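You operate a simulated robot arm through the tools that you are given. There is no shell and no other tool. Be economical: measure what you need, move in short steps, check, and stop when the job is done.

Carry out the task below with a simulated robot arm. There is one attempt and no reset: what you move stays moved.

TASK
Test the checker box with the green test piece.
Fine: clip of its colour to OUT first, to IN last; piece in the loop, press check, back on the yellow tray. Set down upright: what you pick out.

The check looks at the end state, three seconds after you hand in, the way a careful person would. Anything else that was tipped, shoved, dropped, spilled or broken makes it a failure.

THE ROBOT
A 6-joint arm with a two-finger parallel gripper, fixed in place. Base frame: the origin is at the foot of the arm, x ahead of it, y to its left, z up; the work surface is at about z = 0. Lengths are in mm, angles in degrees, forces in N, time in s.
With the tool pointing down near the work surface it reaches from about 140 to 580 mm from the base axis. Its first joint turns from -66.0 to 66.0 degrees. Payload 2.1 kg.
The TCP is the grasp point between the finger pads, 30 mm short of the fingertips. In the tool frame z runs along the fingers and y along their closing line. Largest opening 94 mm; finger width 28, thickness 10; the body of the gripper, 50 by 96 mm, starts 55 mm behind the TCP.
Orientation is that of the tool frame in the base frame, as a unit quaternion [x, y, z, w]. With the fingers straight down and closing along the base's y, the tool's x points along the base's -x, its y along +y and its z along -z.

THE INTERFACE
- The arm moves only by the tool jog_arm. Its argument "rows" is text: rows parted by semicolons, each of 7 numbers parted by spaces: the turn, a rotation vector about the tool's x, y, z in degrees, then the shift along the tool's x, y, z in mm, then the gripper command, from -1 (shut) to 1 (fully open), values between in proportion. In form: wx wy wz dx dy dz fingers; .... A call has 1 to 12 rows; each row shifts and turns the commanded pose from where the row before left it, along the tool's axes as they then stand. Each row takes 0.2 s and may step no farther than 50 mm and 8.6 degrees from the row before; otherwise, or with a gripper value out of range, the whole call is refused. A pose out of reach is approached as far as the arm can. The call stops where the force on the tool passes 90 N (or 10 N more than at its start, if that is more) or the arm is blocked; 0.2 s more then pass. The fingers move at their own pace (about 72 mm/s each) and stop on an object; they squeeze with about 34 N. The grip force told is the motor's: it shows also when the fingers shut on nothing. Time passes only in rows, and 0.2 s behind the last, so rows that do not move let the fingers close. The reply holds the time, the measured pose of the TCP, the force on the tool along the base axes, the opening and the grip force, in the units named above and with some noise, with the torque about the TCP (base axes, N m) and any sound that the robot's microphone picked up.
- Cameras (640 x 400 px; columns grow to the right, rows downward): "scene" is fixed at [71.8, -393.9, 478.6]; the picture's right is [0.57, -0.82, 0.00], its down [-0.51, -0.35, -0.78] and it looks along [0.64, 0.44, -0.62] (base axes); focal length 331 px, centre (320, 200). "wrist" rides on the gripper at [76, 14, -102] in the tool frame; the picture's right is [-0.18, 0.98, 0.00], its down [-0.75, -0.14, -0.64] and it looks along [-0.63, -0.12, 0.77] (tool axes); focal length 243 px, centre (320, 200).
- camera(camera): a new picture of that camera. The clock stands still meanwhile.
- probe_pixels(camera, pixels): for up to 12 pixels [column, row] of the newest picture of that camera ("zoom" is the newest enlarged one), the place [x, y, z] in the base frame of the surface seen there, good to about 3 mm. The clock stands still meanwhile.
- close_up(camera, box): a new picture of the part [left, top, right, bottom] of that camera's present view, enlarged. The clock stands still meanwhile.
- sign_off(): hands the job in; it is judged then, once.

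Keep the steps short. Do not move on a guess: measure, check each grasp and each placing, and mend mistakes. In all there are 80 turns and 54 pictures (those below and enlarged ones count). Leave the gripper open and the arm clear of the work at the hand-in unless told otherwise, and finish with a single line.

The tools are called by a JSON object that holds its "op" and its "data". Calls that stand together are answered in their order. jog_arm: Moves the arm, as the interface text tells. Its arguments: {"type":"object","properties":{"rows":{"type":"string"}},"required":["rows"]} The other tools are called the same way: camera (camera) takes a picture; probe_pixels (camera, pixels) gives the place of the surface under pixels of a picture; close_up (camera, box) takes an enlarged picture of a part of a camera's view; sign_off () hands the job in.

At the start:

```text
clock: 0.0
position: [293.8, -108.3, 286.1]
tool_rot: [0.0, 1.0, 0.001, -0.001]
ft_force: [-0.9, -0.2, 0.7]
moment: [-0.01, 0.03, 0.04]
grip_width: 93.8
gripper_force: 0.0
```

scene: 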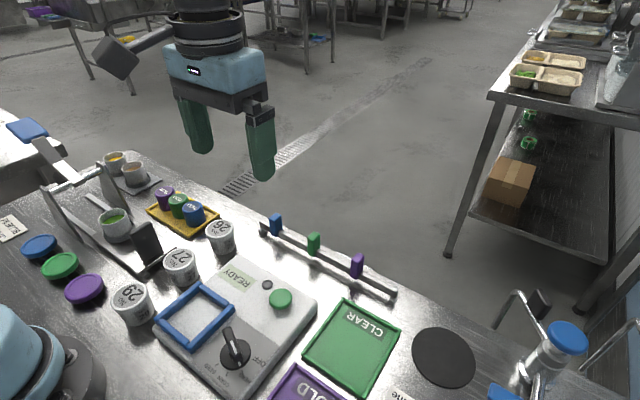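
wrist: 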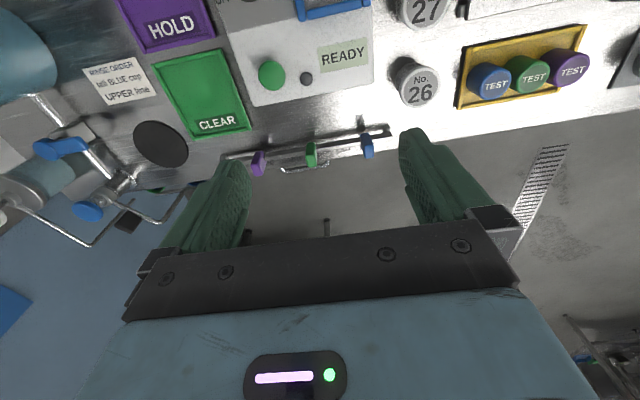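

I'll look closely at the checker box, the clip rail and the tray before moving anything.

{"op": "close_up", "data": {"camera": "scene", "box": [140, 240, 340, 400]}}

{"op": "close_up", "data": {"camera": "scene", "box": [240, 190, 420, 310]}}

{"op": "close_up", "data": {"camera": "wrist", "box": [200, 0, 440, 180]}}

```text
2.50 times, centred on (240, 320) of scene
```

zoom: 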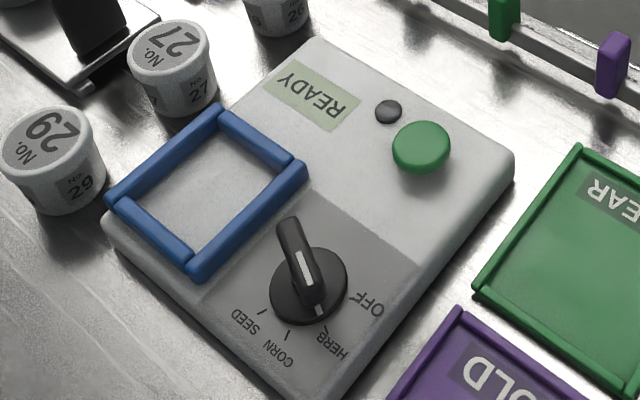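

```text
3.33 times, centred on (330, 250) of scene
```

zoom: 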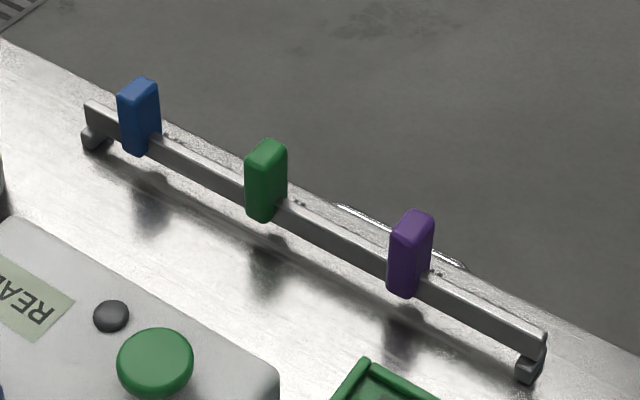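

```text
2.22 times, centred on (320, 90) of wrist
```

zoom: 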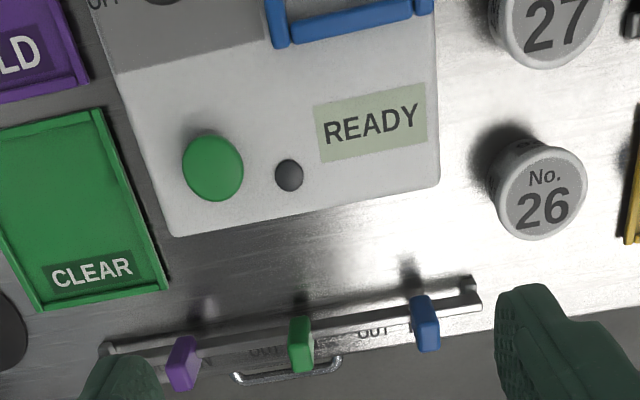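

I see a rail with blue, green and purple clips and OUT text on the far strip. I'll probe the clips, rail, tray, box loop, button and knob.

{"op": "probe_pixels", "data": {"camera": "scene", "pixels": [[275, 219], [314, 236], [358, 259], [265, 226], [395, 291], [281, 297], [267, 284], [195, 315], [234, 350], [178, 200], [194, 207], [165, 193]]}}

{"op": "probe_pixels", "data": {"camera": "wrist", "pixels": [[311, 145], [313, 163], [258, 155], [367, 138], [340, 146], [298, 157], [226, 156], [388, 127], [530, 73], [490, 78], [571, 68], [273, 72]]}}

{"op": "close_up", "data": {"camera": "wrist", "box": [220, 115, 400, 180]}}

{"op": "close_up", "data": {"camera": "scene", "box": [20, 140, 240, 300]}}

```text
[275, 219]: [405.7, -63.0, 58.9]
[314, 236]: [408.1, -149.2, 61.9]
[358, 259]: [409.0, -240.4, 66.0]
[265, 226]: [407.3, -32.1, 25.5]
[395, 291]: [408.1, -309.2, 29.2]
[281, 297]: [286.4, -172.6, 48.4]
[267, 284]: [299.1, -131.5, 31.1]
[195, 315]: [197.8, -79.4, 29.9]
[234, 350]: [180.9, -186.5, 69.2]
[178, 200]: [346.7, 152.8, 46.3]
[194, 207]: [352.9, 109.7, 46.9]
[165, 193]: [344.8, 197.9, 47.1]
```

```text
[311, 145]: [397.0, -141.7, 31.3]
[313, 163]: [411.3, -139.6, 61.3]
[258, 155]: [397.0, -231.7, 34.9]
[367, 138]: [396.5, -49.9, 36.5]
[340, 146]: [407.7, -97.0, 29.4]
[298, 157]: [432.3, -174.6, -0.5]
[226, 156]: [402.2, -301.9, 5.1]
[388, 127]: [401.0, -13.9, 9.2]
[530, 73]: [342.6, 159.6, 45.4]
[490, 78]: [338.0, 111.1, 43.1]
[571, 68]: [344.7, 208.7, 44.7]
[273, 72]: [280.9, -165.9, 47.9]
```

```text
3.56 times, centred on (310, 148) of wrist
```

zoom: 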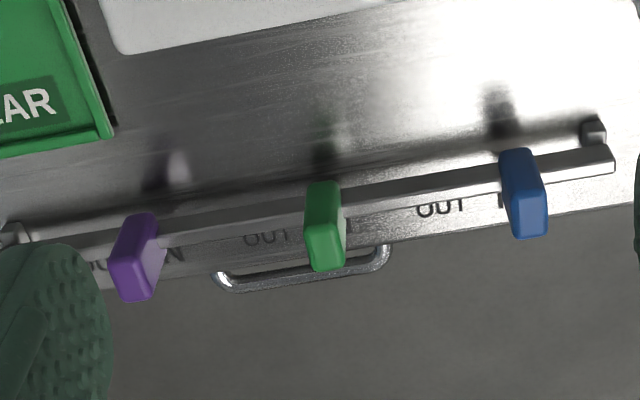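

```text
2.50 times, centred on (130, 220) of scene
```

zoom: 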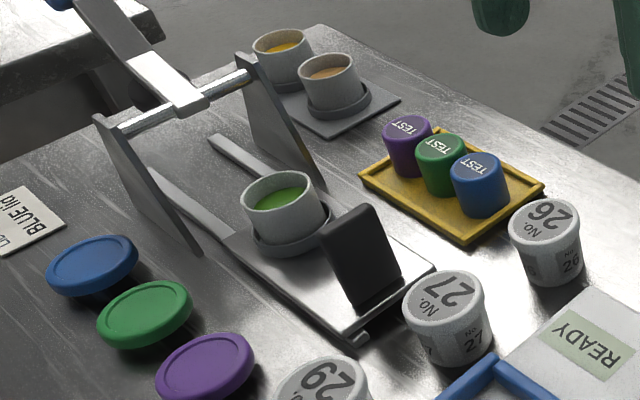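

The green clip seems to sit at IN, with OUT about 35 mm towards -y. I'll move the camera ahead over the rail to read the labels properly.

{"op": "jog_arm", "data": {"rows": "0 0 0 -35 -13 0 1; 0 0 0 -35 -13 0 1; 0 0 0 -35 -13 0 1"}}

{"op": "camera", "data": {"camera": "wrist"}}

{"op": "close_up", "data": {"camera": "scene", "box": [200, 310, 280, 400]}}

```text
clock: 0.8
position: [402.1, -146.9, 286.6]
tool_rot: [0.0, 1.0, 0.0, 0.0]
ft_force: [0.4, -0.5, 0.0]
moment: [0.0, -0.02, 0.02]
grip_width: 94.0
gripper_force: 0.0
```

```text
46 pictures are left
```

wrist: 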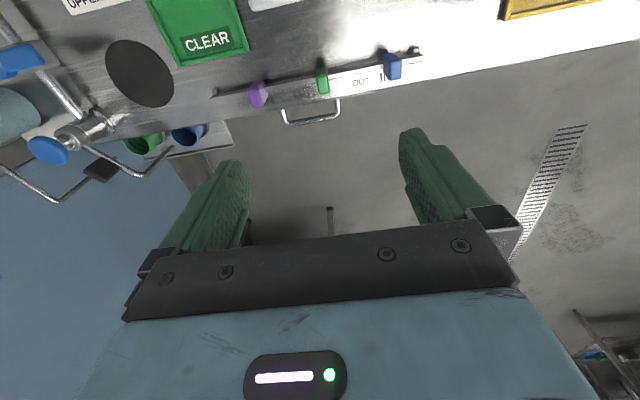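

```text
4.44 times, centred on (240, 355) of scene
```

zoom: 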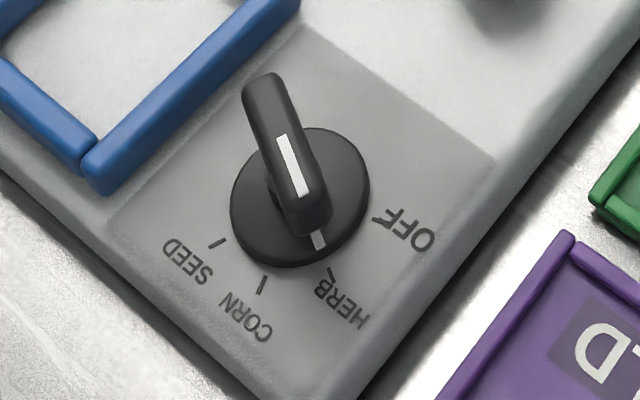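

The knob points to HERB and the box reads READY, so I leave it alone. Now I'll enlarge the rail labels.

{"op": "close_up", "data": {"camera": "wrist", "box": [200, 40, 440, 130]}}

```text
2.67 times, centred on (320, 85) of wrist
```

zoom: 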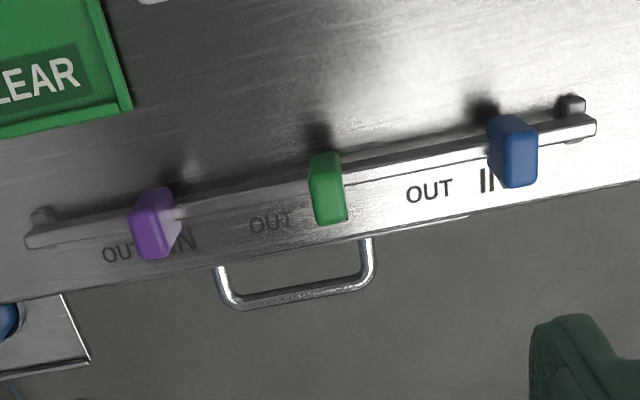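

I'll probe the label letters, the clips' sides and tops and the rail ends.

{"op": "probe_pixels", "data": {"camera": "zoom", "pixels": [[251, 226], [270, 223], [290, 219], [407, 195], [429, 190], [452, 186], [484, 181], [104, 255], [185, 241], [325, 158], [330, 190], [240, 195]]}}

{"op": "close_up", "data": {"camera": "scene", "box": [285, 220, 385, 285]}}

```text
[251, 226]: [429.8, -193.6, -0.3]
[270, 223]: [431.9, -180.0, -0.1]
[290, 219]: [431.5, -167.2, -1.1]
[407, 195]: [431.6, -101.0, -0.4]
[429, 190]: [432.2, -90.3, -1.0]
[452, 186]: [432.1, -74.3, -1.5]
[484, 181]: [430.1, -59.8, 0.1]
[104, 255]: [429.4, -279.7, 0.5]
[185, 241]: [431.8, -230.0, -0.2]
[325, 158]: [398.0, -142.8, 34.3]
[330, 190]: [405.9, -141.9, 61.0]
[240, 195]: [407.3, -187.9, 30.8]
```

```text
6.15 times, centred on (335, 252) of scene
```

zoom: 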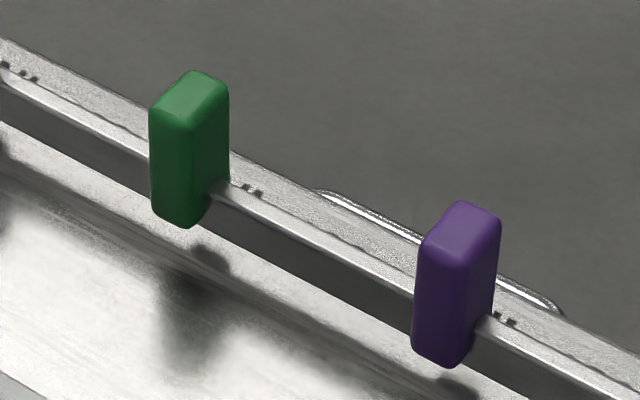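

The labels are spaced regularly. Green OUT is centred at y≈-180 and IN at y≈-141, where the green clip stands now. Next I lower over the clip with the fingers open about 50 mm and stop above it.

{"op": "jog_arm", "data": {"rows": "0 0 0 -5 5 0 0.06; 0 0 0 0 0 45 0.06; 0 0 0 0 0 45 0.06; 0 0 0 0 0 45 0.06; 0 0 0 0 0 45 0.06; 0 0 0 0 0 0 0.06"}}

{"op": "close_up", "data": {"camera": "scene", "box": [230, 150, 410, 290]}}

```text
clock: 2.2
position: [403.3, -140.4, 108.5]
tool_rot: [0.0, 1.0, 0.0, 0.0]
ft_force: [-1.1, 0.4, -0.2]
moment: [0.0, 0.01, 0.02]
grip_width: 49.7
gripper_force: 0.0
```

```text
2.86 times, centred on (320, 220) of scene
```

zoom: 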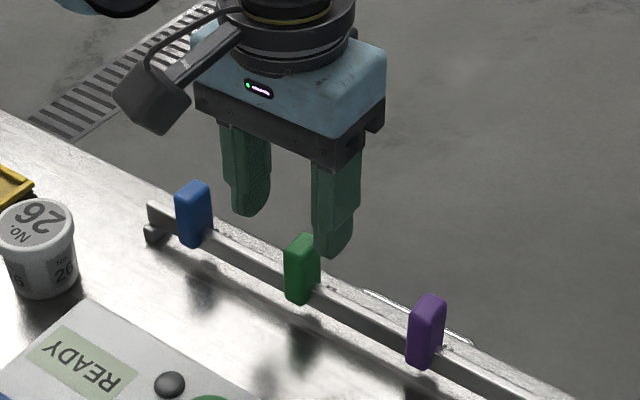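

The fingers are around the green clip and clear of the others. I lower 41 mm and close.

{"op": "jog_arm", "data": {"rows": "0 0 0 -4 0 21 0.06; 0 0 0 0 0 20 0.06; 0 0 0 0 0 0 0.06; 0 0 0 0 0 0 -1; 0 0 0 0 0 0 -1; 0 0 0 0 0 0 -1"}}

{"op": "close_up", "data": {"camera": "scene", "box": [230, 150, 410, 290]}}

```text
clock: 3.6
position: [409.0, -143.0, 67.0]
tool_rot: [0.0, 1.0, -0.001, 0.0]
ft_force: [3.6, -23.2, -10.9]
moment: [0.18, -0.36, 0.23]
grip_width: 16.1
gripper_force: 44.8
```

```text
2.86 times, centred on (320, 220) of scene
```

zoom: 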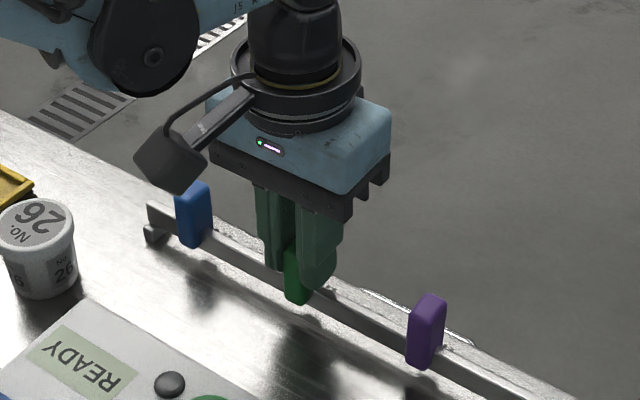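

The clip is gripped with a 16 mm opening. I slide it 38 mm towards -y, to OUT.

{"op": "jog_arm", "data": {"rows": "0 0 0 0 -8 0 -1; 0 0 0 0 -10 0 -1; 0 0 0 0 -10 0 -1; 0 0 0 0 -10 0 -1; 0 0 0 0 0 0 -1"}}

{"op": "close_up", "data": {"camera": "scene", "box": [230, 150, 410, 290]}}

```text
clock: 4.8
position: [408.7, -179.6, 67.3]
tool_rot: [0.0, 1.0, 0.0, 0.0]
ft_force: [-10.4, 9.4, 53.8]
moment: [-0.38, 0.46, -0.19]
grip_width: 15.6
gripper_force: 44.9
```

```text
2.86 times, centred on (320, 220) of scene
```

zoom: 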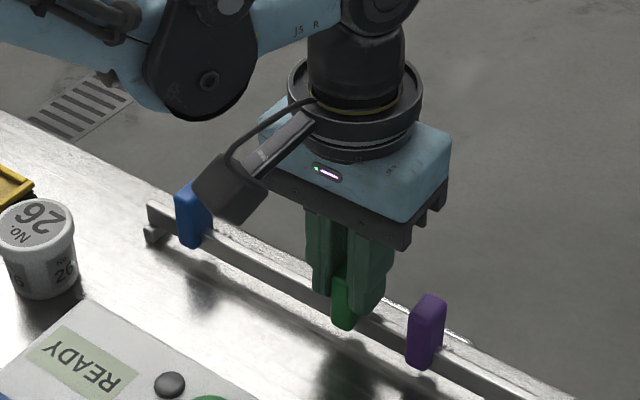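

The clip is at y≈-180. I release to a 40 mm opening, lift straight up and check.

{"op": "jog_arm", "data": {"rows": "0 0 0 0 0 0 -0.2; 0 0 0 0 0 0 -0.2; 0 0 0 0 0 -30 -0.2; 0 0 0 0 0 -50 -0.2; 0 0 0 0 0 -50 -0.2; 0 0 0 25 0 -50 0; 0 0 0 45 20 0 0.3"}}

{"op": "camera", "data": {"camera": "wrist"}}

{"op": "camera", "data": {"camera": "scene"}}

```text
refused: row 6 steps farther than a row can; nothing moved
```

```text
39 pictures are left
```

wrist: 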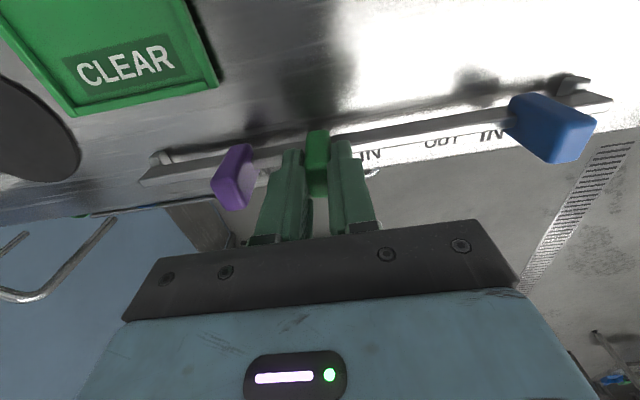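

```text
38 pictures are left
```

scene: 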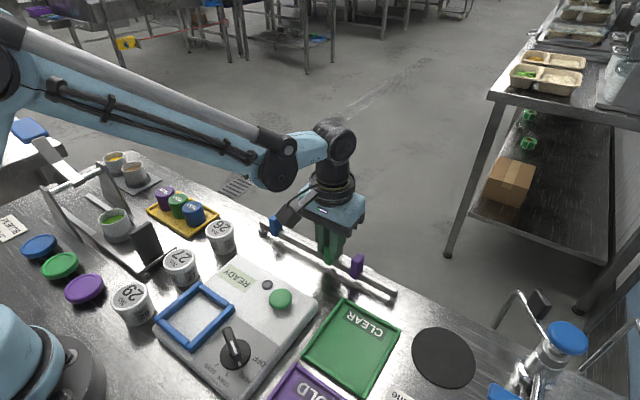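

The call was refused because one row stepped too far. I send it again with smaller steps.

{"op": "jog_arm", "data": {"rows": "0 0 0 0 0 0 -0.2; 0 0 0 0 0 0 -0.2; 0 0 0 0 0 -30 -0.2; 0 0 0 0 0 -45 -0.2; 0 0 0 0 0 -45 -0.2; 0 0 0 15 0 -40 0; 0 0 0 30 20 -20 0.3; 0 0 0 30 20 0 0.3"}}

{"op": "close_up", "data": {"camera": "wrist", "box": [180, 40, 460, 215]}}

```text
clock: 6.6
position: [333.6, -141.3, 248.3]
tool_rot: [-0.001, 1.0, 0.0, 0.0]
ft_force: [0.3, 0.5, -1.0]
moment: [-0.01, -0.01, 0.01]
grip_width: 61.0
gripper_force: 0.0
```

```text
2.29 times, centred on (320, 128) of wrist
```

zoom: 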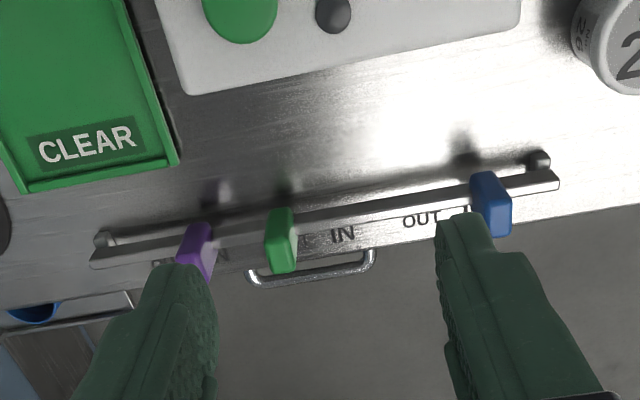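

The green clip now stands at OUT and IN is free to see. I measure IN and the clip for later, then move over towards the tray, high up.

{"op": "probe_pixels", "data": {"camera": "zoom", "pixels": [[342, 234], [333, 236], [354, 232], [284, 250], [272, 250], [296, 248]]}}

{"op": "jog_arm", "data": {"rows": "0 0 0 0 48 0 0.3; 0 0 0 0 48 0 0.3; 0 0 0 0 48 0 0.3; 0 0 0 0 48 0 0.3; 0 0 0 0 48 0 0.3; 0 0 0 0 48 0 0.3; 0 0 0 0 8 0 0.3"}}

{"op": "camera", "data": {"camera": "wrist"}}

```text
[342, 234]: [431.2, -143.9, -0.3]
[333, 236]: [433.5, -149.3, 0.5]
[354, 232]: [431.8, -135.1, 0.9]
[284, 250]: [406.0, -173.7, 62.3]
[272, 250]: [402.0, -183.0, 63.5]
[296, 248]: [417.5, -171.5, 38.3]
```

```text
clock: 8.2
position: [331.8, 156.9, 247.3]
tool_rot: [0.001, 1.0, 0.0, -0.001]
ft_force: [-0.6, 0.1, -0.7]
moment: [-0.03, -0.01, -0.03]
grip_width: 61.1
gripper_force: 0.1
```

```text
36 pictures are left
```

wrist: 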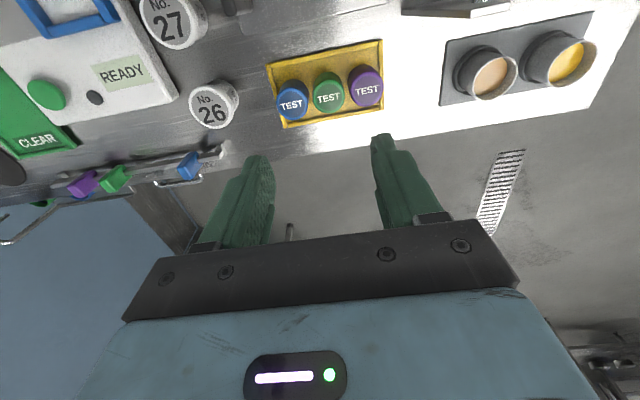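

I zoom on the tray to measure the piece sizes and gaps.

{"op": "close_up", "data": {"camera": "wrist", "box": [250, 30, 410, 130]}}

```text
4.00 times, centred on (330, 80) of wrist
```

zoom: 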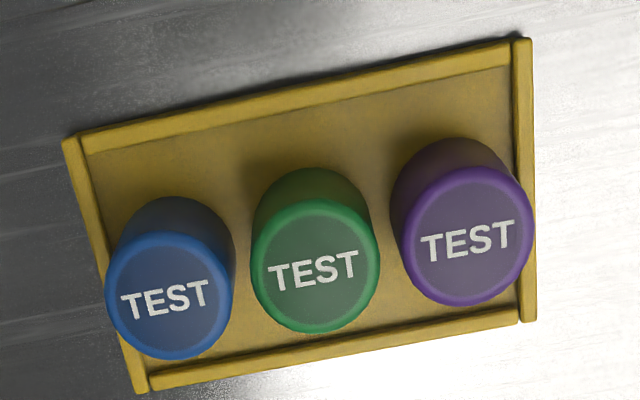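

{"op": "probe_pixels", "data": {"camera": "zoom", "pixels": [[315, 265], [258, 265], [374, 262], [312, 206], [318, 326], [168, 295], [470, 235], [300, 180], [200, 130], [480, 52], [230, 370], [523, 300]]}}

```text
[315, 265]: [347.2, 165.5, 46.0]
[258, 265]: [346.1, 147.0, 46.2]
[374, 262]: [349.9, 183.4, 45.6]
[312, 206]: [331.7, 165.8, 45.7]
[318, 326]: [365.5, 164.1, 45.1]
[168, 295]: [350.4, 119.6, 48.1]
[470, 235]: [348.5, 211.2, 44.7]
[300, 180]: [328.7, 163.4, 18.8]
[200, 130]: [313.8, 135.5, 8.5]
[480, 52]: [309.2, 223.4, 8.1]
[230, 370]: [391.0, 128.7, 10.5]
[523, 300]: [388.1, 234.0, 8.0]
```

The green piece is centred at about (348, 165), about 36 mm across with its top at z 46. The gaps to its neighbours are only 10 mm, so I'll grip it along x. I turn the tool 90° about its axis up high.

{"op": "jog_arm", "data": {"rows": "0 0 8.5 0 0 0 0.3; 0 0 8.5 0 0 0 0.3; 0 0 8.5 0 0 0 0.3; 0 0 8.5 0 0 0 0.3; 0 0 8.5 0 0 0 0.3; 0 0 8.5 0 0 0 0.3; 0 0 8.5 0 0 0 0.3; 0 0 8.5 0 0 0 0.3; 0 0 8.5 0 0 0 0.3; 0 0 8.5 0 0 0 0.3; 0 0 5 0 0 0 0.3; 0 0 0 0 0 0 0.3"}}

```text
clock: 10.8
position: [333.3, 155.9, 247.2]
tool_rot: [0.708, 0.706, 0.0, 0.0]
ft_force: [0.0, -0.5, 0.1]
moment: [-0.01, 0.01, 0.0]
grip_width: 60.8
gripper_force: 0.0
```

The turn worked: tool x now runs along base +y and tool y along base +x. I centre over the piece and lower to z≈90.

{"op": "jog_arm", "data": {"rows": "0 0 0 9 15 0 0.3; 0 0 0 0 0 45 0.3; 0 0 0 0 0 45 0.3; 0 0 0 0 0 45 0.3; 0 0 0 0 0 20 0.3; 0 0 0 0 0 0 0.3"}}

{"op": "camera", "data": {"camera": "wrist"}}

{"op": "close_up", "data": {"camera": "scene", "box": [90, 110, 270, 260]}}

```text
clock: 12.2
position: [346.8, 165.3, 91.9]
tool_rot: [0.707, 0.707, 0.001, 0.0]
ft_force: [0.1, 0.3, 0.1]
moment: [-0.01, 0.0, 0.01]
grip_width: 61.2
gripper_force: 0.0
```

```text
34 pictures are left
```

wrist: 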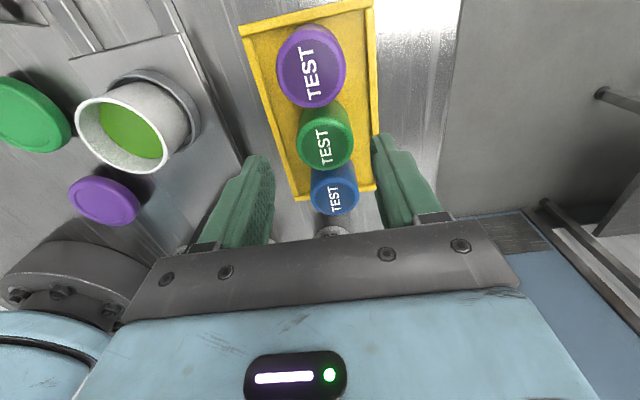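

```text
2.67 times, centred on (180, 185) of scene
```

zoom: 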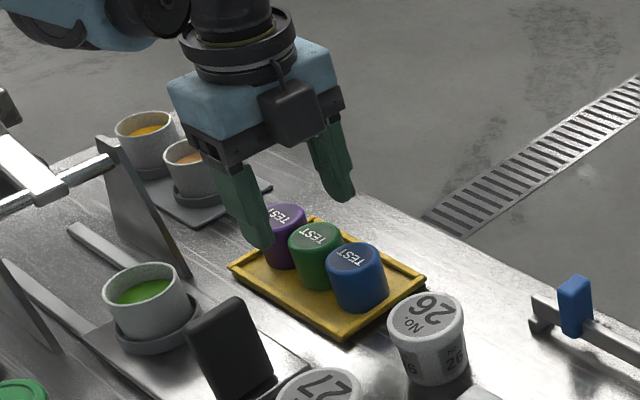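

I re-measure the pieces from here to confirm the centring.

{"op": "probe_pixels", "data": {"camera": "wrist", "pixels": [[325, 142], [299, 142], [350, 138], [325, 120], [326, 163], [311, 66], [335, 192], [265, 120], [373, 100]]}}

```text
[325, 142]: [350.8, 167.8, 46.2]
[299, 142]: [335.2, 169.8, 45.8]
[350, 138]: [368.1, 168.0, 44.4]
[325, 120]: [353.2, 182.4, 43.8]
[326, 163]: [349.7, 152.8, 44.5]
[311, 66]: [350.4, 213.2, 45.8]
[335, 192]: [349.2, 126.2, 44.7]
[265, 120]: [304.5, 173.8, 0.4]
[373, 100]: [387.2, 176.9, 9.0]
```

The centre is about (350, 167). I correct by 2–3 mm, lower to z≈48 (tips at 18, above the tray rim) and close.

{"op": "jog_arm", "data": {"rows": "0 0 0 2 3.5 20 0.3; 0 0 0 0 0 24 0.3; 0 0 0 0 0 0 0.3; 0 0 0 0 0 0 -1; 0 0 0 0 0 0 -1; 0 0 0 0 0 0 -1"}}

{"op": "close_up", "data": {"camera": "scene", "box": [90, 110, 270, 260]}}

```text
clock: 13.6
position: [351.0, 166.5, 47.6]
tool_rot: [0.707, 0.707, 0.001, 0.0]
ft_force: [-0.2, 0.4, -0.1]
moment: [-0.01, -0.03, 0.02]
grip_width: 38.8
gripper_force: 34.1
```

```text
2.67 times, centred on (180, 185) of scene
```

zoom: 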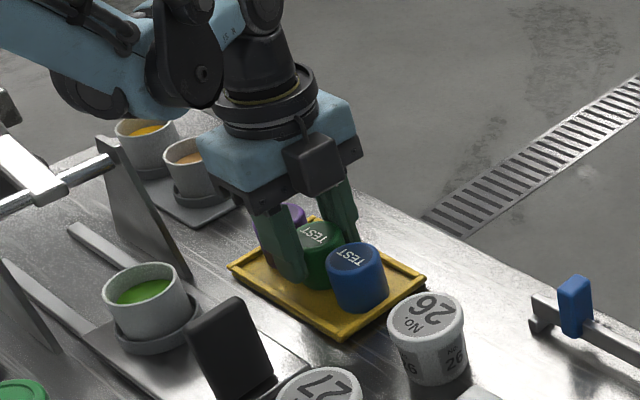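

The piece is gripped with a 38.8 mm opening. I lift it straight up and probe the loop's frame and floor meanwhile.

{"op": "jog_arm", "data": {"rows": "0 0 0 0 0 -20 -1; 0 0 0 0 0 -40 -1; 0 0 0 0 0 -45 -1; 0 0 0 0 0 -45 -1"}}

{"op": "camera", "data": {"camera": "scene"}}

{"op": "probe_pixels", "data": {"camera": "scene", "pixels": [[195, 287], [230, 312], [193, 343], [157, 317], [195, 315], [213, 297], [214, 330], [173, 331], [175, 301], [180, 316], [208, 314], [281, 297]]}}

```text
clock: 14.6
position: [352.7, 167.6, 200.4]
tool_rot: [0.707, 0.707, 0.0, 0.0]
ft_force: [-0.3, -0.3, -1.3]
moment: [-0.02, -0.01, -0.01]
grip_width: 38.7
gripper_force: 33.6
```

```text
31 pictures are left
```

scene: 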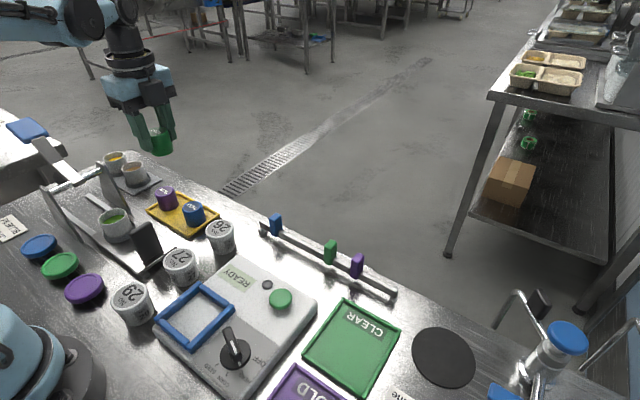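

```text
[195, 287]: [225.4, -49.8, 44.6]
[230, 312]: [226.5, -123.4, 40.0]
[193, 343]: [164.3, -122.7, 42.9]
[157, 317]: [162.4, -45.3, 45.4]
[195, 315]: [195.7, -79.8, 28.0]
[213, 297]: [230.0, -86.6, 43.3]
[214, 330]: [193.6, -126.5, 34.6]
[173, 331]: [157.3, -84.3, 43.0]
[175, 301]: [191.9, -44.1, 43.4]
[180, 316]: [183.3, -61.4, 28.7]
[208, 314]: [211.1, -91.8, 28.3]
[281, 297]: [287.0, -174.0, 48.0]
```

The loop is square to the base axes with its centre at about (194.5, -84.5), floor z≈28.5 and rim z≈44. There's more room along y (about 70 mm) than x (about 60 mm), so I turn the tool back 90° to close along y. Then I'll carry the piece around.

{"op": "jog_arm", "data": {"rows": "0 0 -8.5 0 0 0 -1; 0 0 -8.5 0 0 0 -1; 0 0 -8.5 0 0 0 -1; 0 0 -8.5 0 0 0 -1; 0 0 -8.5 0 0 0 -1; 0 0 -8.5 0 0 0 -1; 0 0 -8.5 0 0 0 -1; 0 0 -8.5 0 0 0 -1; 0 0 -8.5 0 0 0 -1; 0 0 -8.5 0 0 0 -1; 0 0 -5 0 0 0 -1; 0 0 0 0 0 0 -1"}}

{"op": "jog_arm", "data": {"rows": "0 0 0 0 -40 0 -1; 0 0 0 0 -42 0 -1; 0 0 0 0 -42 0 -1; 0 0 0 0 -42 0 -1; 0 0 0 0 -42 0 -1; 0 0 0 0 -42 0 -1; 0 0 0 40 0 0 -1; 0 0 0 40 0 0 -1; 0 0 0 40 0 0 -1; 0 0 0 20 0 0 -1; 0 0 0 0 0 0 -1"}}

{"op": "camera", "data": {"camera": "wrist"}}

```text
clock: 17.2
position: [352.5, 166.9, 197.1]
tool_rot: [-0.001, 1.0, 0.0, -0.001]
ft_force: [-0.3, -0.1, -0.9]
moment: [0.01, -0.01, 0.0]
grip_width: 39.0
gripper_force: 33.7
```

```text
clock: 19.6
position: [212.8, -82.0, 197.3]
tool_rot: [0.0, 1.0, 0.001, 0.0]
ft_force: [-0.1, -0.9, 0.0]
moment: [0.03, 0.01, 0.0]
grip_width: 38.9
gripper_force: 33.9
```

```text
30 pictures are left
```

wrist: 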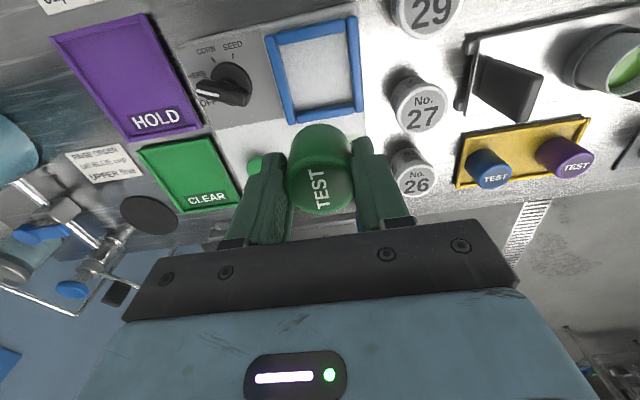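

I measure the loop's inner edges from above, and the bottom of the piece.

{"op": "close_up", "data": {"camera": "wrist", "box": [240, 0, 400, 220]}}

{"op": "probe_pixels", "data": {"camera": "wrist", "pixels": [[278, 75], [288, 75], [346, 62], [354, 62], [312, 29], [312, 36], [324, 103], [325, 112], [318, 70], [317, 127], [286, 113], [356, 100]]}}

```text
1.82 times, centred on (320, 110) of wrist
```

zoom: 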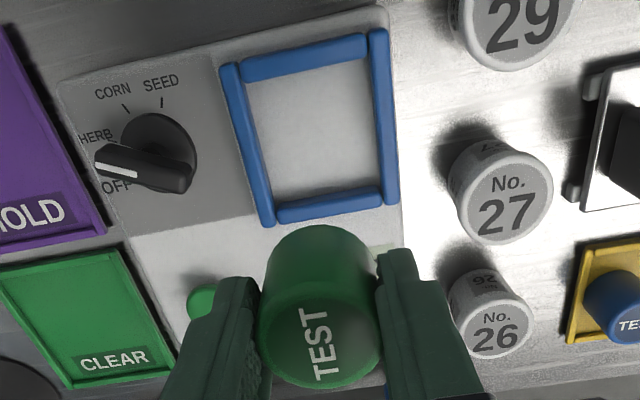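

```text
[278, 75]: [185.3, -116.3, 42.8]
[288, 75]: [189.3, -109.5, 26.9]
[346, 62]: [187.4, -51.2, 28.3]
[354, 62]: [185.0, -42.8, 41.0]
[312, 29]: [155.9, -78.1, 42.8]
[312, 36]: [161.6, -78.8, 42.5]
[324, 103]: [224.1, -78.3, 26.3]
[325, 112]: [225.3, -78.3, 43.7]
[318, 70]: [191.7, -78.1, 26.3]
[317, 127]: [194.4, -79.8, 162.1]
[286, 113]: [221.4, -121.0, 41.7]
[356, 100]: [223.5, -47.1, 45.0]
```

The gap is tight. The inside of the loop is about 62 mm, and the fingers are about 59 mm across outside while holding the piece. I'd rather grip the piece higher so the tips stay above the rim. I'm looking for a clear spot on the bench between box and rail to regrip, and measuring the piece's bottom edge.

{"op": "probe_pixels", "data": {"camera": "zoom", "pixels": [[318, 226], [318, 232], [318, 245], [320, 375], [300, 235], [340, 235]]}}

{"op": "probe_pixels", "data": {"camera": "scene", "pixels": [[244, 256], [254, 250], [262, 259], [280, 262], [300, 272], [250, 240], [222, 228], [222, 248], [316, 298], [236, 238]]}}

```text
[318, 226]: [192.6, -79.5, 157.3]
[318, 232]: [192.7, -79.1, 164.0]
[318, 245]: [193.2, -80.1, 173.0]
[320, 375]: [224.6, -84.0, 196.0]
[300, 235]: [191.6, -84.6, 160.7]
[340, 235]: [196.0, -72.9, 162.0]
```

```text
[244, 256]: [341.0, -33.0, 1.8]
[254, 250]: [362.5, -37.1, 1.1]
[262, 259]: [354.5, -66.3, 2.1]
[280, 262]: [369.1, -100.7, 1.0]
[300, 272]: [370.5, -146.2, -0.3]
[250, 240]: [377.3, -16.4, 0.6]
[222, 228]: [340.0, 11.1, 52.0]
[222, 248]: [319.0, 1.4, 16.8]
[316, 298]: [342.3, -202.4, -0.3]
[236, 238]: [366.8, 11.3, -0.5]
```

The piece's bottom is about 40 mm below the TCP. The bench at about (357, -62) is clear, so I carry the piece there and lower it to just above the surface.

{"op": "jog_arm", "data": {"rows": "0 0 0 -45 7 0 -1; 0 0 0 -45 7 0 -1; 0 0 0 -45 6 0 -1; 0 0 0 -10 0 0 -1; 0 0 0 0 0 45 -1; 0 0 0 0 0 45 -1; 0 0 0 0 0 40 -1; 0 0 0 0 0 14 -1; 0 0 0 0 0 0 -1"}}

{"op": "close_up", "data": {"camera": "scene", "box": [190, 180, 330, 290]}}

```text
clock: 21.6
position: [357.0, -62.6, 53.2]
tool_rot: [-0.001, 1.0, 0.0, 0.0]
ft_force: [1.2, 0.0, -0.8]
moment: [0.01, -0.01, -0.01]
grip_width: 39.1
gripper_force: 33.8
```

```text
3.64 times, centred on (260, 235) of scene
```

zoom: 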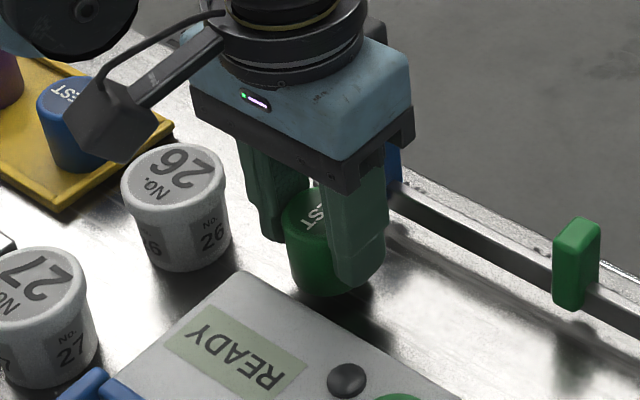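

The spot is clear all round. I lower in 2 mm steps, watching the force.

{"op": "jog_arm", "data": {"rows": "0 0 0 0 0 3 -1; 0 0 0 0 0 3 -1; 0 0 0 0 0 2 -1; 0 0 0 0 0 0 -1"}}

```text
clock: 22.6
position: [356.7, -63.0, 45.7]
tool_rot: [0.0, 1.0, 0.0, 0.0]
ft_force: [1.0, 0.5, -0.7]
moment: [0.01, 0.0, -0.02]
grip_width: 39.1
gripper_force: 33.6
```

{"op": "jog_arm", "data": {"rows": "0 0 0 0 0 1.5 -1; 0 0 0 0 0 0 -1"}}

```text
clock: 23.2
position: [357.1, -62.9, 44.0]
tool_rot: [-0.001, 1.0, 0.0, -0.001]
ft_force: [0.1, -0.8, -1.1]
moment: [0.0, 0.0, -0.01]
grip_width: 39.1
gripper_force: 34.1
```

No contact yet at z 44. I go on down in 1 mm steps.

{"op": "jog_arm", "data": {"rows": "0 0 0 0 0 1 -1; 0 0 0 0 0 0 -1"}}

{"op": "jog_arm", "data": {"rows": "0 0 0 0 0 1 -1; 0 0 0 0 0 0 -1"}}

{"op": "jog_arm", "data": {"rows": "0 0 0 0 0 1 -1; 0 0 0 0 0 0 -1"}}

```text
clock: 23.8
position: [357.7, -63.2, 43.1]
tool_rot: [0.0, 1.0, -0.001, 0.0]
ft_force: [-0.8, 0.6, -0.5]
moment: [-0.04, -0.02, -0.01]
grip_width: 39.0
gripper_force: 34.1
```

```text
clock: 24.4
position: [356.2, -63.5, 42.2]
tool_rot: [0.0, 1.0, 0.0, 0.0]
ft_force: [-0.7, -0.5, 6.7]
moment: [-0.03, 0.02, -0.03]
grip_width: 39.1
gripper_force: 34.2
```

```text
clock: 25.0
position: [357.4, -63.2, 41.6]
tool_rot: [0.001, 1.0, 0.0, 0.001]
ft_force: [0.3, -3.4, 17.2]
moment: [-0.18, -0.14, -0.04]
grip_width: 38.8
gripper_force: 34.6
```

It's standing on the bench with the bottom 42.4 mm below the TCP. I release, go up 11 mm and grip again higher.

{"op": "jog_arm", "data": {"rows": "0 0 0 0 0 -1 0; 0 0 0 0 0 0 0; 0 0 0 0 0 -5 0; 0 0 0 0 0 -5 0; 0 0 0 0 0 0 0; 0 0 0 0 0 0 -1; 0 0 0 0 0 0 -1; 0 0 0 0 0 0 -1"}}

```text
clock: 26.8
position: [357.7, -63.4, 52.2]
tool_rot: [0.0, 1.0, 0.0, 0.0]
ft_force: [-0.2, -0.8, -0.1]
moment: [-0.05, -0.04, 0.04]
grip_width: 38.5
gripper_force: 34.4
```

It's gripped again, with the bottom about 52 mm below the TCP. I lift and carry it over the loop centre (193, -81.5), lowering to z≈100 (bottom at 48, above the rim).

{"op": "jog_arm", "data": {"rows": "0 0 0 0 0 -20 -1; 0 0 0 0 0 -45 -1; 0 0 0 0 0 -25 -1; 0 0 0 42 -5 0 -1; 0 0 0 42 -5 0 -1; 0 0 0 42 -5 0 -1; 0 0 0 38.5 -3 0 -1; 0 0 0 0 0 0 -1; 0 0 0 0 0 30 -1; 0 0 0 0 0 12 -1; 0 0 0 0 0 0 -1"}}

{"op": "close_up", "data": {"camera": "scene", "box": [120, 220, 300, 360]}}

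{"op": "close_up", "data": {"camera": "wrist", "box": [220, 40, 420, 240]}}

```text
clock: 29.2
position: [191.2, -81.2, 99.8]
tool_rot: [0.001, 1.0, 0.0, 0.001]
ft_force: [0.2, -1.2, -0.3]
moment: [0.0, 0.0, 0.01]
grip_width: 38.7
gripper_force: 33.6
```

```text
2.86 times, centred on (210, 290) of scene
```

zoom: 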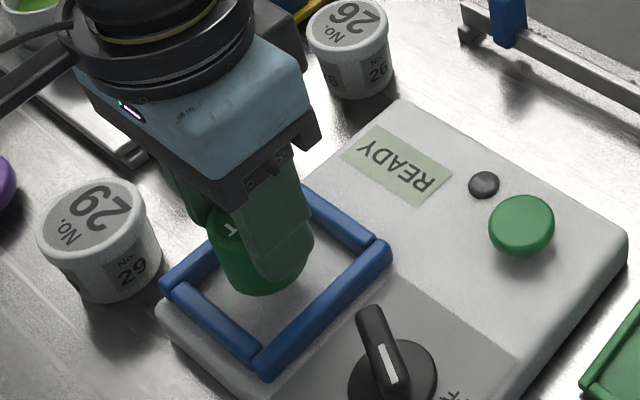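

```text
2.00 times, centred on (320, 140) of wrist
```

zoom: 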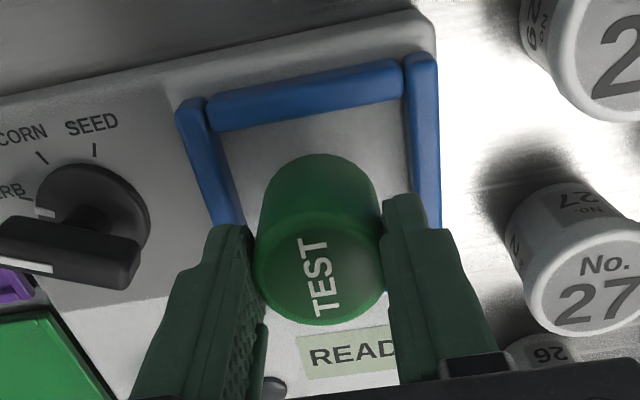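

The piece is inside the frame outline. I lower to z≈83, then feel for the floor in 1 mm steps.

{"op": "jog_arm", "data": {"rows": "0 0 0 0 0 8 -1; 0 0 0 0 0 7 -1; 0 0 0 0 0 2 -1; 0 0 0 0 0 0 -1"}}

{"op": "jog_arm", "data": {"rows": "0 0 0 0 0 1 -1; 0 0 0 0 0 0 -1"}}

{"op": "jog_arm", "data": {"rows": "0 0 0 0 0 1 -1; 0 0 0 0 0 0 -1"}}

```text
clock: 30.2
position: [191.3, -80.8, 83.1]
tool_rot: [0.0, 1.0, 0.0, -0.001]
ft_force: [-0.9, 0.9, 0.0]
moment: [-0.01, -0.01, -0.04]
grip_width: 38.9
gripper_force: 34.2
```

```text
clock: 30.8
position: [192.3, -80.1, 82.6]
tool_rot: [0.0, 1.0, 0.0, 0.0]
ft_force: [-0.1, -0.2, -0.7]
moment: [-0.05, -0.02, -0.01]
grip_width: 38.3
gripper_force: 34.1
```

```text
clock: 31.4
position: [192.6, -80.3, 81.1]
tool_rot: [-0.001, 1.0, 0.0, 0.001]
ft_force: [0.5, 0.0, -0.1]
moment: [-0.03, -0.01, -0.02]
grip_width: 38.3
gripper_force: 34.1
```

{"op": "jog_arm", "data": {"rows": "0 0 0 0 0 1 -1; 0 0 0 0 0 0 -1"}}

{"op": "jog_arm", "data": {"rows": "0 0 0 0 0 0.7 -1; 0 0 0 0 0 0 -1"}}

```text
clock: 32.0
position: [193.1, -80.9, 79.9]
tool_rot: [0.0, 1.0, 0.0, -0.001]
ft_force: [-1.7, -0.2, 10.1]
moment: [-0.03, 0.03, 0.02]
grip_width: 38.6
gripper_force: 33.5
```

```text
clock: 32.6
position: [192.7, -80.9, 77.7]
tool_rot: [0.0, 1.0, 0.0, 0.0]
ft_force: [2.2, -1.5, 8.0]
moment: [-0.08, -0.08, -0.01]
grip_width: 38.7
gripper_force: 33.6
```

It's on the floor (8–10 N). I release, go straight up and look.

{"op": "jog_arm", "data": {"rows": "0 0 0 0 0 -1 0; 0 0 0 0 0 0 0; 0 0 0 0 0 -20 0; 0 0 0 0 0 -40 0; 0 0 0 0 0 -40 0; 0 0 0 0 0 -30 0; 0 0 0 0 0 0 0"}}

{"op": "close_up", "data": {"camera": "scene", "box": [120, 220, 330, 380]}}

{"op": "camera", "data": {"camera": "wrist"}}

```text
clock: 34.2
position: [192.7, -78.5, 207.9]
tool_rot: [0.0, 1.0, 0.0, 0.0]
ft_force: [0.3, 0.1, -0.1]
moment: [0.02, -0.04, -0.04]
grip_width: 47.1
gripper_force: 0.1
```

```text
2.50 times, centred on (225, 300) of scene
```

zoom: 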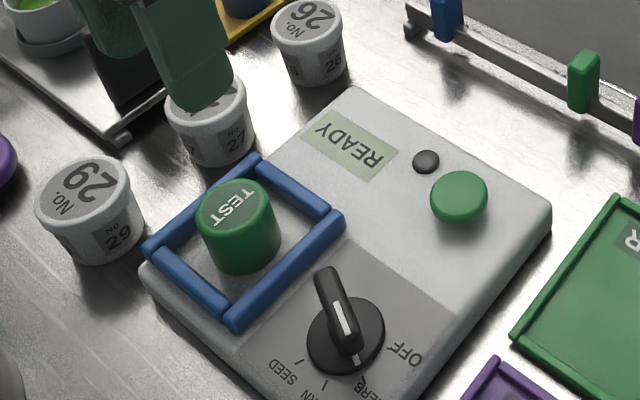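

```text
24 pictures are left
```

wrist: 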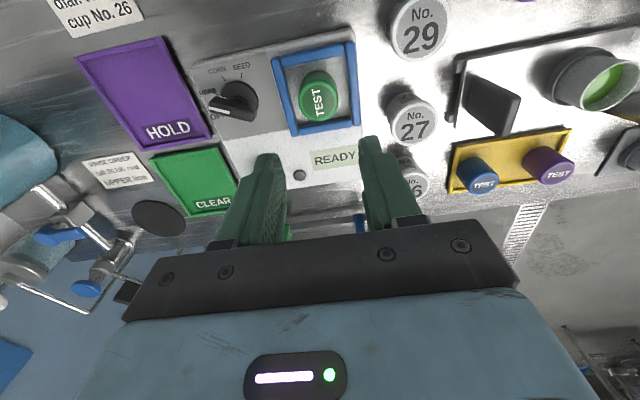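

The piece stands upright and well inside the loop. Now I measure the check button's dome.

{"op": "close_up", "data": {"camera": "scene", "box": [250, 265, 330, 325]}}

```text
6.67 times, centred on (290, 295) of scene
```

zoom: 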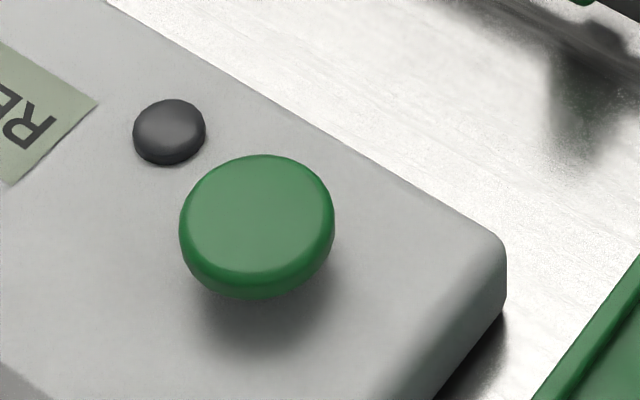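

{"op": "probe_pixels", "data": {"camera": "zoom", "pixels": [[257, 215], [185, 215], [328, 215], [257, 162], [257, 268], [169, 130]]}}

{"op": "jog_arm", "data": {"rows": "0 0 0 -30 -31 0 -1; 0 0 0 -30 -30 0 -1; 0 0 0 -32 -30 0 -1; 0 0 0 0 0 45 -1; 0 0 0 0 0 45 -1; 0 0 0 0 0 0 -1"}}

{"op": "camera", "data": {"camera": "wrist"}}

```text
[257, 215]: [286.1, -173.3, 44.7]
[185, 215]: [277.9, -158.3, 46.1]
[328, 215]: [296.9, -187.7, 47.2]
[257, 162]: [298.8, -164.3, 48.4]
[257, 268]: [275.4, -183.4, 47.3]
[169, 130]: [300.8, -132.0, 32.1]
```

```text
clock: 35.6
position: [284.7, -170.1, 118.3]
tool_rot: [0.0, 1.0, 0.0, 0.0]
ft_force: [-0.2, -0.2, 0.2]
moment: [-0.01, 0.01, -0.02]
grip_width: 0.0
gripper_force: 33.3
```

```text
22 pictures are left
```

wrist: 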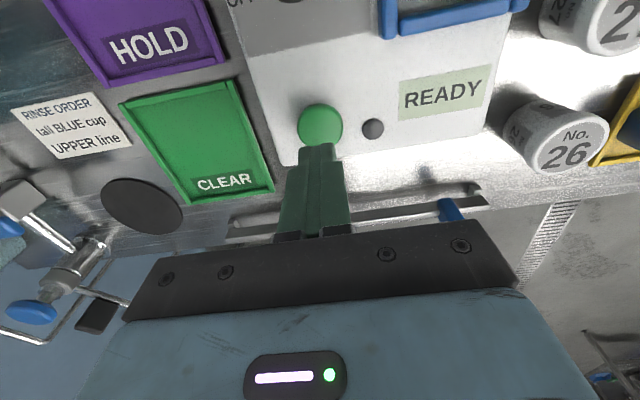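

The button's centre is about (286.5, -173) with its top at z≈47.5, and the closed fingers are nearly over it. I shift 2–3 mm, lower to just above it, then press gently.

{"op": "jog_arm", "data": {"rows": "0 0 0 -2 -3 20 -1; 0 0 0 0 0 16 -1; 0 0 0 0 0 0 -1; 0 0 0 0 0 2 -1; 0 0 0 0 0 2 -1; 0 0 0 0 0 1 -1; 0 0 0 0 0 0 -1"}}

```text
clock: 37.2
position: [286.1, -175.9, 79.2]
tool_rot: [-0.001, 1.0, 0.0, 0.0]
ft_force: [-0.4, -0.8, 0.0]
moment: [0.02, 0.01, -0.01]
grip_width: 0.0
gripper_force: 33.3
```

{"op": "jog_arm", "data": {"rows": "0 0 0 0 1.5 1.5 -1; 0 0 0 0 0 0 -1"}}

{"op": "jog_arm", "data": {"rows": "0 0 0 0 0 1.5 -1; 0 0 0 0 0 0 -1"}}

{"op": "jog_arm", "data": {"rows": "0 0 0 0 0 1.5 -1; 0 0 0 0 0 0 -1"}}

```text
clock: 37.8
position: [286.5, -173.2, 77.6]
tool_rot: [0.0, 1.0, 0.0, 0.0]
ft_force: [1.2, 0.0, 0.1]
moment: [0.0, 0.02, -0.03]
grip_width: 0.3
gripper_force: 33.1
```

```text
clock: 38.4
position: [287.2, -173.8, 76.4]
tool_rot: [0.0, 1.0, 0.0, 0.0]
ft_force: [-0.4, 0.6, 1.2]
moment: [0.0, 0.01, -0.01]
grip_width: 0.1
gripper_force: 32.6
```

```text
clock: 39.0
position: [286.9, -173.4, 74.6]
tool_rot: [0.0, 1.0, 0.0, 0.0]
ft_force: [0.4, -0.7, 0.4]
moment: [0.03, 0.02, 0.02]
grip_width: 0.2
gripper_force: 33.0
```

The force is still near zero. I look to see whether the button is being touched.

{"op": "close_up", "data": {"camera": "scene", "box": [220, 235, 340, 325]}}

```text
4.44 times, centred on (280, 280) of scene
```

zoom: 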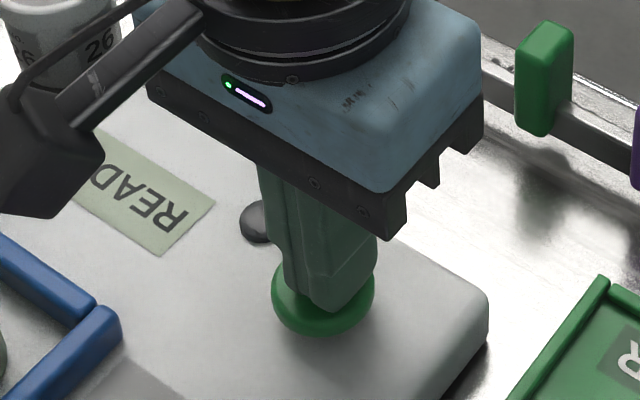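

The tips are on or just touching the button. I press on in small steps.

{"op": "jog_arm", "data": {"rows": "0 0 0 0 0 1.5 -1; 0 0 0 0 0 0 -1"}}

{"op": "jog_arm", "data": {"rows": "0 0 0 0 0 1.5 -1; 0 0 0 0 0 0 -1"}}

```text
clock: 39.6
position: [287.3, -172.7, 72.8]
tool_rot: [-0.001, 1.0, 0.0, 0.0]
ft_force: [-1.6, -0.6, 2.5]
moment: [-0.02, 0.03, 0.02]
grip_width: 0.0
gripper_force: 33.2
heard: click
```

```text
clock: 40.2
position: [286.8, -173.6, 71.2]
tool_rot: [0.0, 1.0, -0.001, 0.001]
ft_force: [1.1, 0.4, 2.3]
moment: [-0.03, -0.02, -0.01]
grip_width: 0.0
gripper_force: 33.2
```

I heard a click, so the button went in. I back off upwards and read the display.

{"op": "jog_arm", "data": {"rows": "0 0 0 0 0 -10 -1; 0 0 0 0 0 -40 -1; 0 0 0 0 0 -45 -1; 0 0 0 20 15 -35 -0.5; 0 0 0 25 20 0 0; 0 0 0 0 0 0 0"}}

{"op": "close_up", "data": {"camera": "scene", "box": [120, 220, 330, 380]}}

```text
clock: 41.6
position: [240.9, -139.8, 201.3]
tool_rot: [0.0, 1.0, 0.001, 0.0]
ft_force: [0.1, 0.3, -0.3]
moment: [0.03, 0.0, -0.01]
grip_width: 47.1
gripper_force: 0.1
```

```text
2.50 times, centred on (225, 300) of scene
```

zoom: 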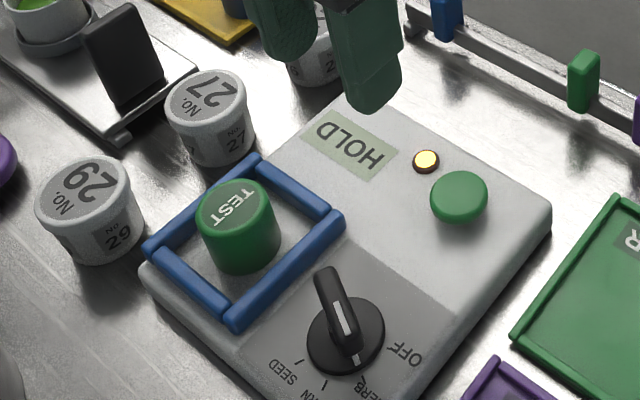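

The display now reads HOLD with the lamp lit, so the box caught the test piece. I'll read the bench cards in case one says what to do next.

{"op": "camera", "data": {"camera": "wrist"}}

{"op": "close_up", "data": {"camera": "scene", "box": [260, 320, 460, 400]}}

```text
19 pictures are left
```

wrist: 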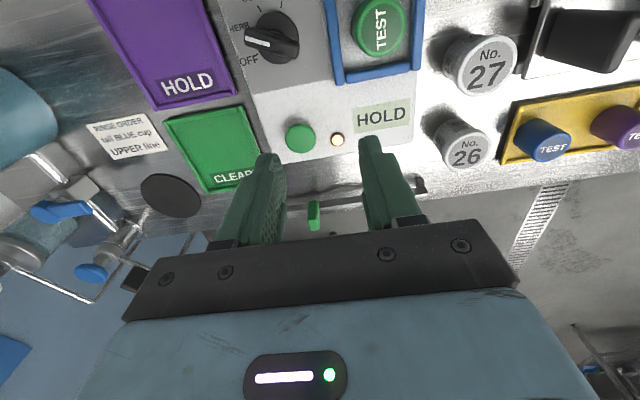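

```text
3.20 times, centred on (360, 360) of scene
```

zoom: 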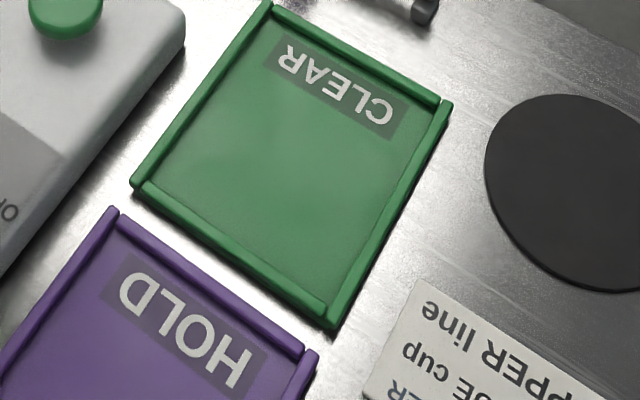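

One card by the HOLD tray mentions cup No. 26. I move back above the loop, a little nearer the base, to read it.

{"op": "jog_arm", "data": {"rows": "0 0 0 35 20 0 0.3; 0 0 0 40 20 0 0.3; 0 0 0 0 0 0 0.3"}}

{"op": "close_up", "data": {"camera": "wrist", "box": [0, 0, 240, 150]}}

```text
clock: 42.4
position: [166.1, -97.7, 202.7]
tool_rot: [0.001, 1.0, 0.0, 0.002]
ft_force: [0.5, -0.5, 0.1]
moment: [0.0, -0.02, 0.02]
grip_width: 61.3
gripper_force: 0.0
```

```text
2.67 times, centred on (120, 75) of wrist
```

zoom: 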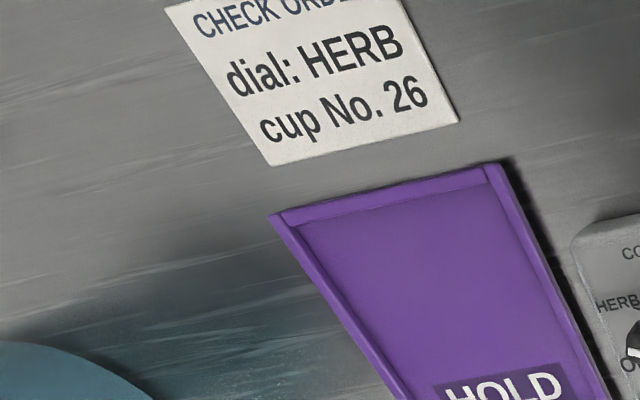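

That card is a separate check order, and the dial is already at HERB, so my task doesn't change. I go over the piece at (193, -81) and lower to z≈80.

{"op": "jog_arm", "data": {"rows": "0 0 0 -27 17 0 0.2; 0 0 0 0 0 0 0.2; 0 0 0 0 0 40 0.2; 0 0 0 0 0 40 0.2; 0 0 0 0 0 0 0.2"}}

{"op": "close_up", "data": {"camera": "wrist", "box": [220, 40, 420, 240]}}

```text
clock: 43.6
position: [192.7, -81.2, 120.2]
tool_rot: [0.0, 1.0, 0.001, 0.0]
ft_force: [0.3, -0.5, 0.5]
moment: [0.01, 0.0, 0.01]
grip_width: 56.2
gripper_force: 0.0
```

```text
2.00 times, centred on (320, 140) of wrist
```

zoom: 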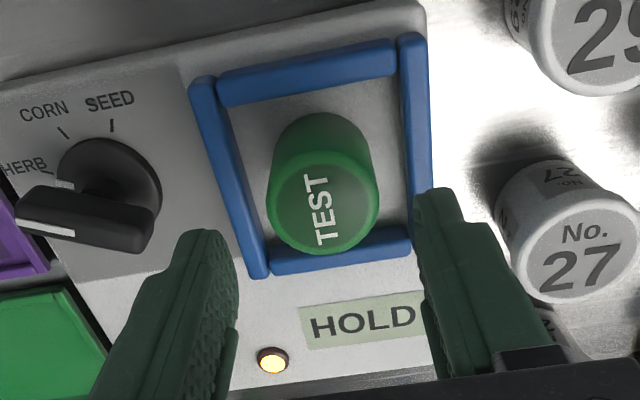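

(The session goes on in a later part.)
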